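You operate a simulated robot arm through the tools that you are given. There is no shell and no other tool. Be economical: measure what you need, move in short steps, check, and stop when the job is done.

You run a simulated robot arm. Do the job below in one go: nothing can be reset, and whatever is moved stays where it is left.

## Task
Put one of the laundry tablets from the cream worktop by the toaster on the crumpet there.
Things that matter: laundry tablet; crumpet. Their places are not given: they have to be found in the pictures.

The check looks at the end state, three seconds after you hand in, the way a careful person would. Anything else that was tipped, shoved, dropped, spilled or broken makes it a failure.

## Robot
A 6-joint arm with a two-finger parallel gripper, fixed in place. Base frame: the origin is at the foot of the arm, x ahead of it, y to its left, z up; the work surface is at about z = 0. Lengths are in mm, angles in rad, forces in N, time in s.
With the tool pointing down near the work surface it reaches from about 160 to 420 mm from the base axis. Its first joint turns from -1.152 to 1.152 rad. Payload 1.57 kg.
Tool frame: the origin (TCP) lies between the finger pads and is the grasp point; the fingertips stand 30 mm ahead of it; z points along the fingers, y is the line along which they close. Largest opening 80 mm; finger width 17, thickness 12; the body of the gripper, 40 by 82 mm, starts 80 mm behind the TCP.
Orientation is that of the tool frame in the base frame, as a unit quaternion [w, x, y, z]. With the fingers straight down and closing along the base's y, the tool's x points along the base's -x, its y along +y and its z along -z.

## Interface
- The arm moves only by the tool drive_tool. Its argument "series" is a list of rows, each an object (a shift or turn left out is 0, a gripper value left out holds the last) with "linear": the shift along the tool's x, y, z in mm, a list of three; "turn": the turn, a rotation vector about the tool's x, y, z in rad, a list of three. In form: [{"linear": [tx, ty, tz], "turn": [rx, ry, rz]}, ...]. A call has 1 to 8 rows; each row shifts and turns the commanded pose from where the row before left it, along the tool's axes as they then stand. "hand" is the finger opening in mm, from 0 to 80, set as the call begins (left out, the last holds). A row lasts 0.2 s, in which the tool goes at most 50 mm and 0.15 rad; a call with a longer step from one row to the next is refused whole, and so is a gripper value outside its range. A pose out of reach is approached as far as the arm can. The call stops where the force on the tool passes 40 N (or 10 N more than at its start, if that is more) or the arm is blocked; 0.2 s more then pass. Each finger travels about 153 mm/s and halts on what it meets, pressing with about 26 N; the grip force reading is that of the motor and also rises with nothing between the fingers. The clock runs only during rows and for 0.2 s after the last one: add rows that do not move to give the fingers time. It gives the time, the measured TCP pose, the force on the tool (base axes), the opening and the grip force at its end, in the units of the frame above (readings bear some noise).
- Cameras (640 x 400 px; columns grow to the right, rows downward): "scene" is fixed at [37.4, -322.4, 421.9]; the picture's right is [0.89, -0.45, 0.00], its down [-0.27, -0.53, -0.80] and it looks along [0.36, 0.72, -0.60] (base axes); focal length 232 px, centre (320, 200). "wrist" rides on the gripper at [72, -7, -122] in the tool frame; the picture's right is [0.09, 1.00, 0.00], its down [-0.84, 0.08, -0.54] and it looks along [-0.54, 0.05, 0.84] (tool axes); focal length 238 px, centre (320, 200).
- snapshot(camera): a new picture of that camera. No time passes.
- probe_pixels(camera, pixels): for up to 12 pixels [column, row] of the newest picture of that camera ("zoom" is the newest enlarged one), the place [x, y, z] in the base frame of the surface seen there, good to about 2 mm. No time passes.
- zoom(camera, box): a new picture of the part [left, top, right, bottom] of that camera's present view, enlarged. No time passes.
- close_job(): hands the job in; it is judged then, once.

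Go step by step. Measure first, check grasps and placings, and put right what went wrong. The budget is 60 turns and 30 pictures, counting those below and the enlarged ones. Unless the task says otherwise, let go and move clear before handing in, and close with one line.

The tools are called after "Call:" as name(argument=value, ...) on one line, values as JSON. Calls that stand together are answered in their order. drive_tool: Moves the arm, as the interface text tells. Its arguments: {"type":"object","properties":{"series":{"type":"array"},"hand":{"type":"number"}},"required":["series"]} The other tools are called the same way: snapshot (camera) takes a picture; probe_pixels (camera, pixels) gives the place of the surface under pixels of a picture; zoom (camera, box) takes an enlarged picture of a part of a camera's view; close_job () hands the job in.

At the start:

```text
time: 0.0
tool_pos: [225.0, -47.8, 250.8]
ee_rot: [0.0, 0.0, 1.0, 0.0]
force: [0.3, 0.6, 0.5]
grip_width: 79.5
grasp_force: 0.0
```

scene: 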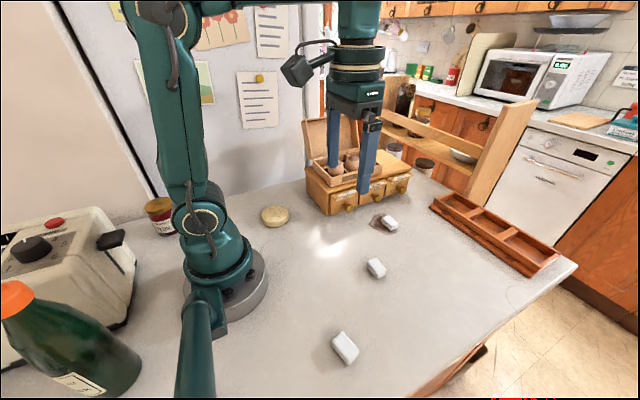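
wrist: 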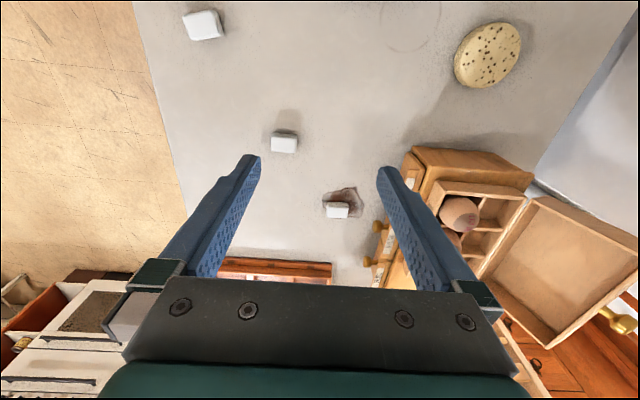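

The pictures show three white tablets, at scene (345,348), (376,268) and (389,223), the last one lying in a brown stain. The crumpet is at scene (275,215). I'll measure these and look closer.

Call:
probe_pixels(camera="scene", pixels=[[345, 342], [375, 264], [390, 221], [275, 213], [263, 217], [287, 213], [275, 208], [275, 222], [345, 361], [377, 277]])

Call:
zoom(camera="wrist", box=[170, 0, 410, 150])

Call:
zoom(camera="scene", box=[240, 190, 440, 315])

Call:
probe_pixels(camera="wrist", pixels=[[183, 17], [220, 12], [190, 40], [224, 36], [272, 134], [297, 134], [271, 151], [296, 152], [487, 55], [455, 70], [519, 40], [488, 25]])

```text
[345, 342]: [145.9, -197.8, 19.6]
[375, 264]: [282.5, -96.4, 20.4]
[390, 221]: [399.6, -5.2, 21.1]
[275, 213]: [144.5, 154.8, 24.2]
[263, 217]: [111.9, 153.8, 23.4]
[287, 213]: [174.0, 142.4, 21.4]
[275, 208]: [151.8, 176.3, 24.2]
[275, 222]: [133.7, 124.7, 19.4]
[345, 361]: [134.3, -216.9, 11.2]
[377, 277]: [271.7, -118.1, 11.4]
```

```text
2.67 times, centred on (290, 75) of wrist
```

zoom: 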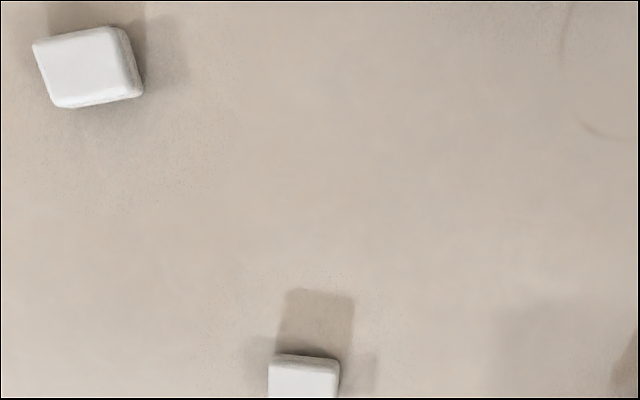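

```text
3.20 times, centred on (340, 252) of scene
```

zoom: 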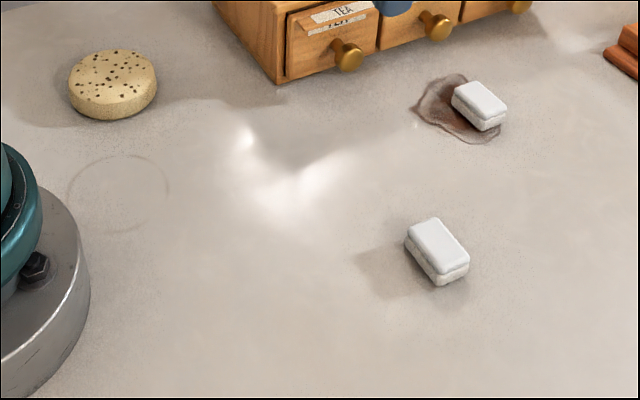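

```text
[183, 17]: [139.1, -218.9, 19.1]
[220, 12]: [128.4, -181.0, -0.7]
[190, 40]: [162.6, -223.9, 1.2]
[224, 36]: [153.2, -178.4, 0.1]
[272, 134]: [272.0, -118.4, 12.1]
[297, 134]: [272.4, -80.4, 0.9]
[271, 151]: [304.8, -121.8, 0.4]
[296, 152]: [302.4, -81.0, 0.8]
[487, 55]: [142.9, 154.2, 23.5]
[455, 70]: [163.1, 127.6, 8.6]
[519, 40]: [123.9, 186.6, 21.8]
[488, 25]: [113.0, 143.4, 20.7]
```

The middle tablet, at about (282,-99) with its top at z≈20, is clean and clear of everything else. The crumpet is near (143,153) with its top at z≈24. I'll hover over the middle tablet.

Call:
drive_tool(series=[{"linear": [-19, -17, 34]}, {"linear": [-19, -17, 34]}, {"linear": [-19, -17, 34]}, {}], hand=80)

Call:
zoom(camera="wrist", box=[220, 100, 420, 225])

```text
time: 1.0
tool_pos: [281.6, -99.4, 149.3]
ee_rot: [0.0, 0.0, 1.0, -0.001]
force: [0.0, -0.2, -0.4]
grip_width: 79.7
grasp_force: 0.1
```

```text
3.20 times, centred on (320, 162) of wrist
```

zoom: 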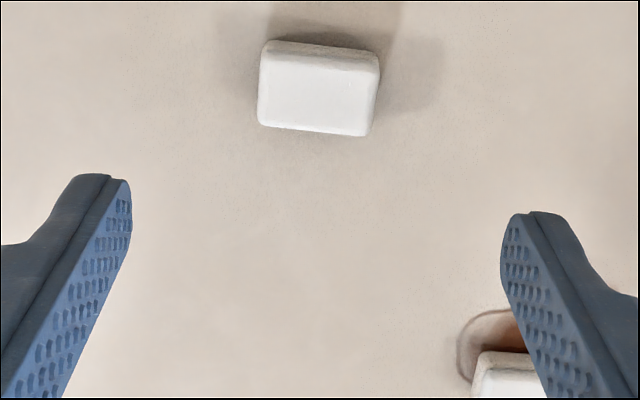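

Call:
probe_pixels(camera="zoom", pixels=[[268, 60], [370, 72], [266, 120], [362, 130], [318, 94], [320, 45]])

```text
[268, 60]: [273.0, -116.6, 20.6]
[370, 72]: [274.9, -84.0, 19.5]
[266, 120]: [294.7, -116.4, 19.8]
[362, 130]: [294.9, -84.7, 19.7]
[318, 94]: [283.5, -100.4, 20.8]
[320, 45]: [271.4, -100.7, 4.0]
```

The tablet is about 36 mm along y and 24 mm along x, 20 mm high, centred at (284,-100.4). I'll go down until the fingertips are about 4 mm above the worktop, then close.

Call:
drive_tool(series=[{"linear": [-2.4, -1, 40]}, {"linear": [0, 0, 40]}, {"linear": [0, 0, 25]}, {"linear": [0, 0, 10]}, {}])

Call:
drive_tool(series=[{}, {}, {}], hand=26)

Call:
snapshot(camera="wrist")

```text
time: 2.2
tool_pos: [284.9, -101.5, 33.3]
ee_rot: [0.002, 0.0, 1.0, 0.001]
force: [0.4, 0.7, 0.0]
grip_width: 79.8
grasp_force: 0.0
```

```text
time: 3.0
tool_pos: [284.6, -101.0, 34.1]
ee_rot: [0.001, 0.0, 1.0, 0.0]
force: [0.3, -0.9, 0.0]
grip_width: 38.9
grasp_force: 26.1
```

```text
24 pictures are left
```

wrist: 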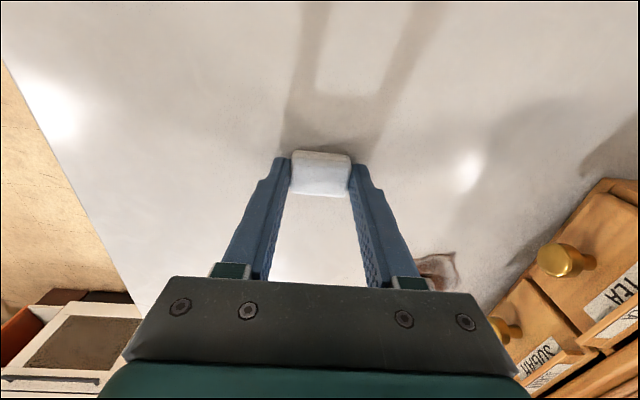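

The tablet is held, with the opening at 38.9 mm and 26 N on the grip. I'll lift it and measure the surroundings of the crumpet.

Call:
drive_tool(series=[{"linear": [0, 0, -20]}, {"linear": [0, 0, -45]}, {"linear": [0, 0, -45]}, {}])

Call:
snapshot(camera="scene")

Call:
probe_pixels(camera="scene", pixels=[[307, 180], [327, 214], [327, 188], [306, 125], [325, 120], [275, 185], [245, 170], [262, 217], [288, 212], [275, 206], [276, 218], [160, 205]])

```text
time: 4.0
tool_pos: [284.7, -100.9, 144.4]
ee_rot: [0.001, 0.001, 1.0, 0.0]
force: [0.5, -0.4, 0.0]
grip_width: 39.0
grasp_force: 26.2
```

```text
23 pictures are left
```

scene: 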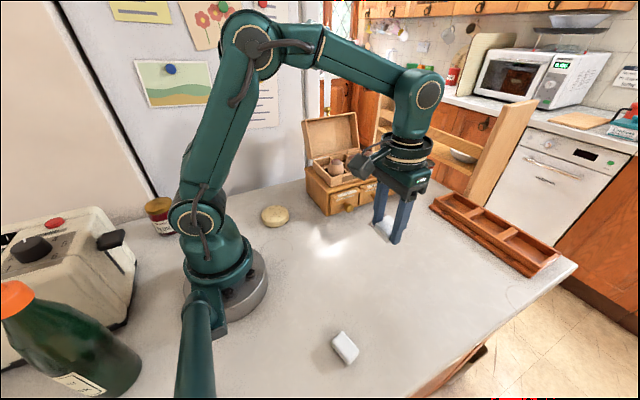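

```text
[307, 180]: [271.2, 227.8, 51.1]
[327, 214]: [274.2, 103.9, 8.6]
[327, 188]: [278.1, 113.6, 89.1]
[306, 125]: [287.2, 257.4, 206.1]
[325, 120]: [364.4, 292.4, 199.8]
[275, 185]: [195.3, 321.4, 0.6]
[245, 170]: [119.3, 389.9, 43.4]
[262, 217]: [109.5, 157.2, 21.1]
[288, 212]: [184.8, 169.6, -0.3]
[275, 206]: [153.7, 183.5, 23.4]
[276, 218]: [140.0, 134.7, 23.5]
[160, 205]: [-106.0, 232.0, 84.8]
```

The drawer box begins at x≈271, so the path to the crumpet is clear. I'll carry the tablet across at this height.

Call:
drive_tool(series=[{"linear": [17.7, 31.9, 0]}, {"linear": [17.7, 31.9, 0]}, {"linear": [17.7, 31.9, 0]}, {"linear": [17.7, 31.9, 0]}, {"linear": [17.7, 31.9, 0]}, {"linear": [17.7, 31.9, 0]}, {"linear": [17.7, 31.9, 0]}, {"linear": [17.7, 31.9, 0]}])

Call:
snapshot(camera="wrist")

Call:
snapshot(camera="scene")

```text
time: 5.8
tool_pos: [143.0, 153.4, 141.9]
ee_rot: [0.001, 0.0, 1.0, 0.001]
force: [-0.2, -1.1, 0.0]
grip_width: 38.8
grasp_force: 25.3
```

```text
22 pictures are left
```

wrist: 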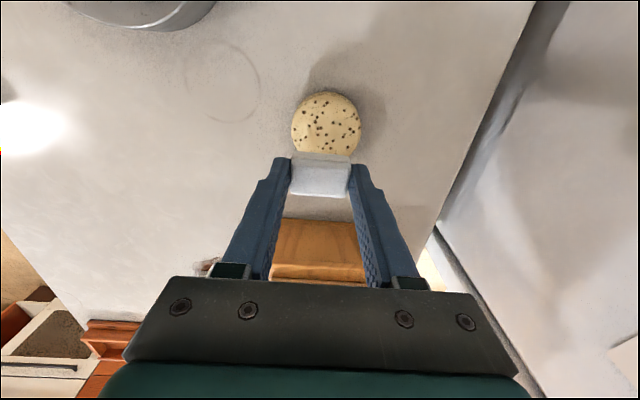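

```text
21 pictures are left
```

scene: 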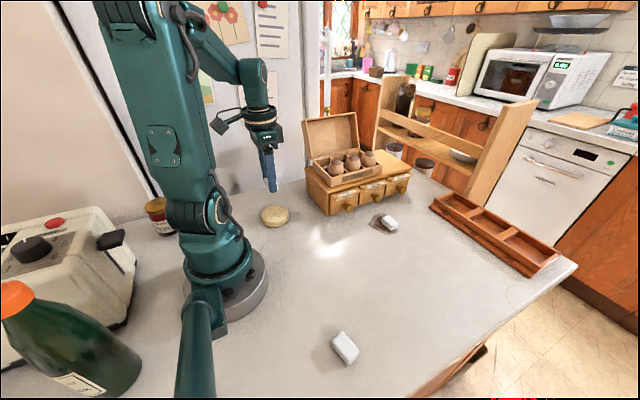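

Nothing is in contact and the crumpet shows in the wrist view at (291–361, 92–157). I'll measure its edges to get an exact centre.

Call:
probe_pixels(camera="wrist", pixels=[[294, 125], [358, 125], [325, 95], [326, 150], [325, 125], [302, 105], [348, 105], [320, 175]])

```text
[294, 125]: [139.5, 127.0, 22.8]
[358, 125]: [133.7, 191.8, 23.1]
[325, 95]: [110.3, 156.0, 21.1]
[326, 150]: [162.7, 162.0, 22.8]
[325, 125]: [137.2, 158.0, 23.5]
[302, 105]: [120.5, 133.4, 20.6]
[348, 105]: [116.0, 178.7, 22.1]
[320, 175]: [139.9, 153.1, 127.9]
```

The crumpet centre works out at about (142,157) with its top at z≈23.5. I'll shift slightly and lower to just above contact.

Call:
drive_tool(series=[{"linear": [1, 3.5, 30]}, {"linear": [0, 0, 30]}, {"linear": [0, 0, 16]}, {}])

Call:
zoom(camera="scene", box=[215, 150, 335, 225])

Call:
snapshot(camera="wrist")

```text
time: 6.8
tool_pos: [141.2, 156.9, 66.7]
ee_rot: [0.001, 0.001, 1.0, -0.002]
force: [0.4, 0.8, -0.1]
grip_width: 38.7
grasp_force: 25.7
```

```text
5.33 times, centred on (275, 188) of scene
```

zoom: 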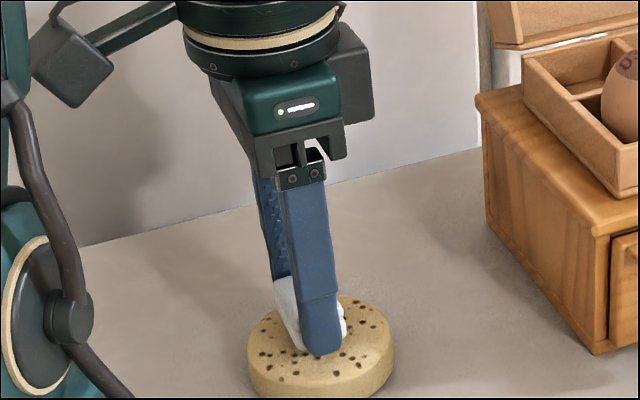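

```text
19 pictures are left
```

wrist: 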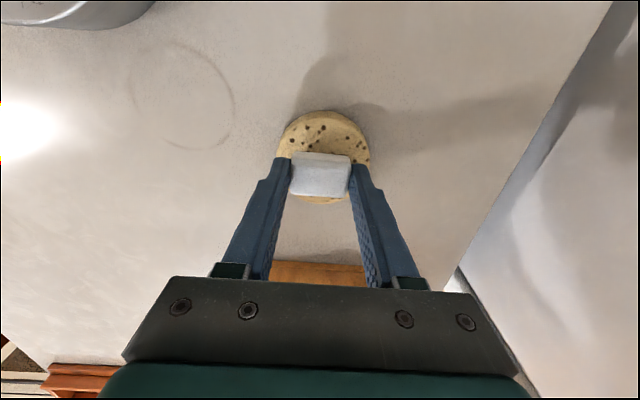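

The tablet is centred over the crumpet, about 8–9 mm above it. I'll lower in small steps and watch the force.

Call:
drive_tool(series=[{"linear": [0, 0, 4]}, {"linear": [0, 0, 3]}, {"linear": [0, 0, 1]}, {}])

```text
time: 7.8
tool_pos: [141.3, 157.0, 59.3]
ee_rot: [0.001, 0.0, 1.0, 0.001]
force: [-0.4, 0.1, -0.1]
grip_width: 39.0
grasp_force: 26.0
```

Call:
drive_tool(series=[{"linear": [0, 0, 1]}, {}])

Call:
zoom(camera="scene", box=[235, 185, 315, 235])

```text
time: 8.4
tool_pos: [141.1, 157.7, 57.4]
ee_rot: [0.001, 0.001, 1.0, 0.001]
force: [0.3, 0.8, 0.4]
grip_width: 39.1
grasp_force: 25.8
```

```text
8.00 times, centred on (275, 210) of scene
```

zoom: 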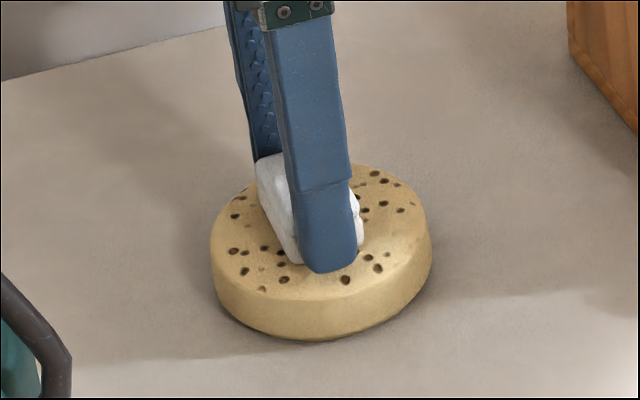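

The tablet is nearly touching. I'll go down one more millimetre and check for contact.

Call:
drive_tool(series=[{"linear": [0, 0, 0.7]}, {"linear": [0, 0, 0.5]}, {}])

```text
time: 9.2
tool_pos: [141.6, 157.9, 57.5]
ee_rot: [0.001, 0.001, 1.0, 0.001]
force: [0.0, 0.1, -0.2]
grip_width: 38.9
grasp_force: 25.8
```

Call:
drive_tool(series=[{"linear": [0, 0, 0.7]}, {"linear": [0, 0, 0.5]}, {}])

```text
time: 10.0
tool_pos: [142.5, 156.7, 55.9]
ee_rot: [0.002, 0.0, 1.0, 0.0]
force: [-1.8, -3.4, 24.3]
grip_width: 38.6
grasp_force: 25.8
```

The upward force is 24 N, so the tablet is firmly on the crumpet. I'll ease up half a millimetre or so and open.

Call:
drive_tool(series=[{"linear": [0, 0, -0.8]}, {}])

Call:
drive_tool(series=[{}, {}], hand=56)

Call:
drive_tool(series=[{"linear": [0, 0, -15]}, {"linear": [0, 0, -40]}, {"linear": [0, 0, -45]}, {}])

Call:
snapshot(camera="wrist")

Call:
zoom(camera="scene", box=[215, 160, 335, 235])

```text
time: 10.6
tool_pos: [142.0, 158.3, 56.8]
ee_rot: [0.001, 0.0, 1.0, 0.0]
force: [2.4, 2.1, 4.5]
grip_width: 38.9
grasp_force: 25.8
```

```text
time: 11.2
tool_pos: [141.1, 156.9, 56.7]
ee_rot: [0.001, 0.001, 1.0, -0.001]
force: [0.2, -0.4, 0.2]
grip_width: 55.8
grasp_force: 0.0
```

```text
time: 12.2
tool_pos: [140.4, 158.0, 154.9]
ee_rot: [0.001, 0.0, 1.0, -0.001]
force: [0.5, 0.0, -0.2]
grip_width: 55.9
grasp_force: 0.1
```

```text
17 pictures are left
```

wrist: 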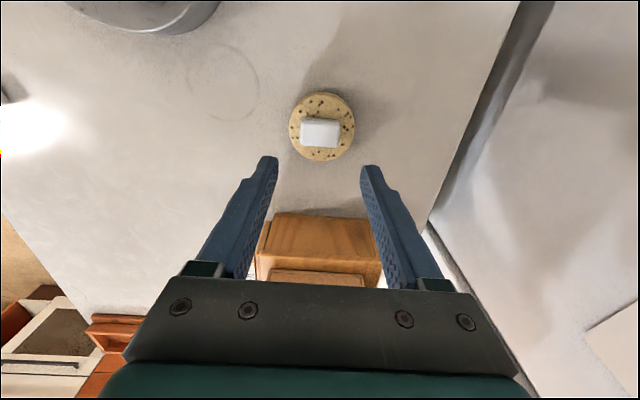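

```text
5.33 times, centred on (275, 198) of scene
```

zoom: 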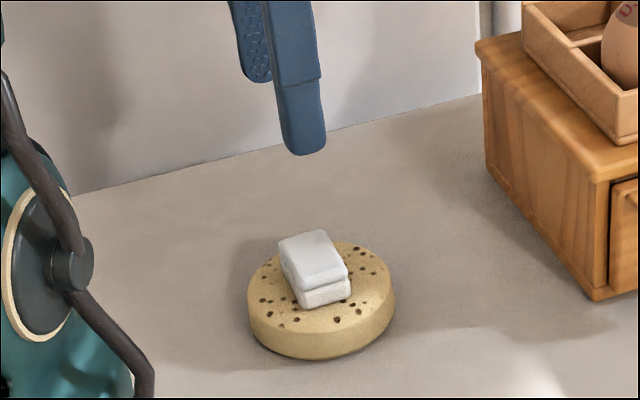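

The tablet lies flat near the middle of the crumpet, the gripper is clear and nothing else has moved, so I'm handing in.

Call:
close_job()

```text
The job is handed in.
```

One laundry tablet, the middle of the three, now lies flat on the crumpet, and in the last pictures the gripper was clear and nothing else had been disturbed.
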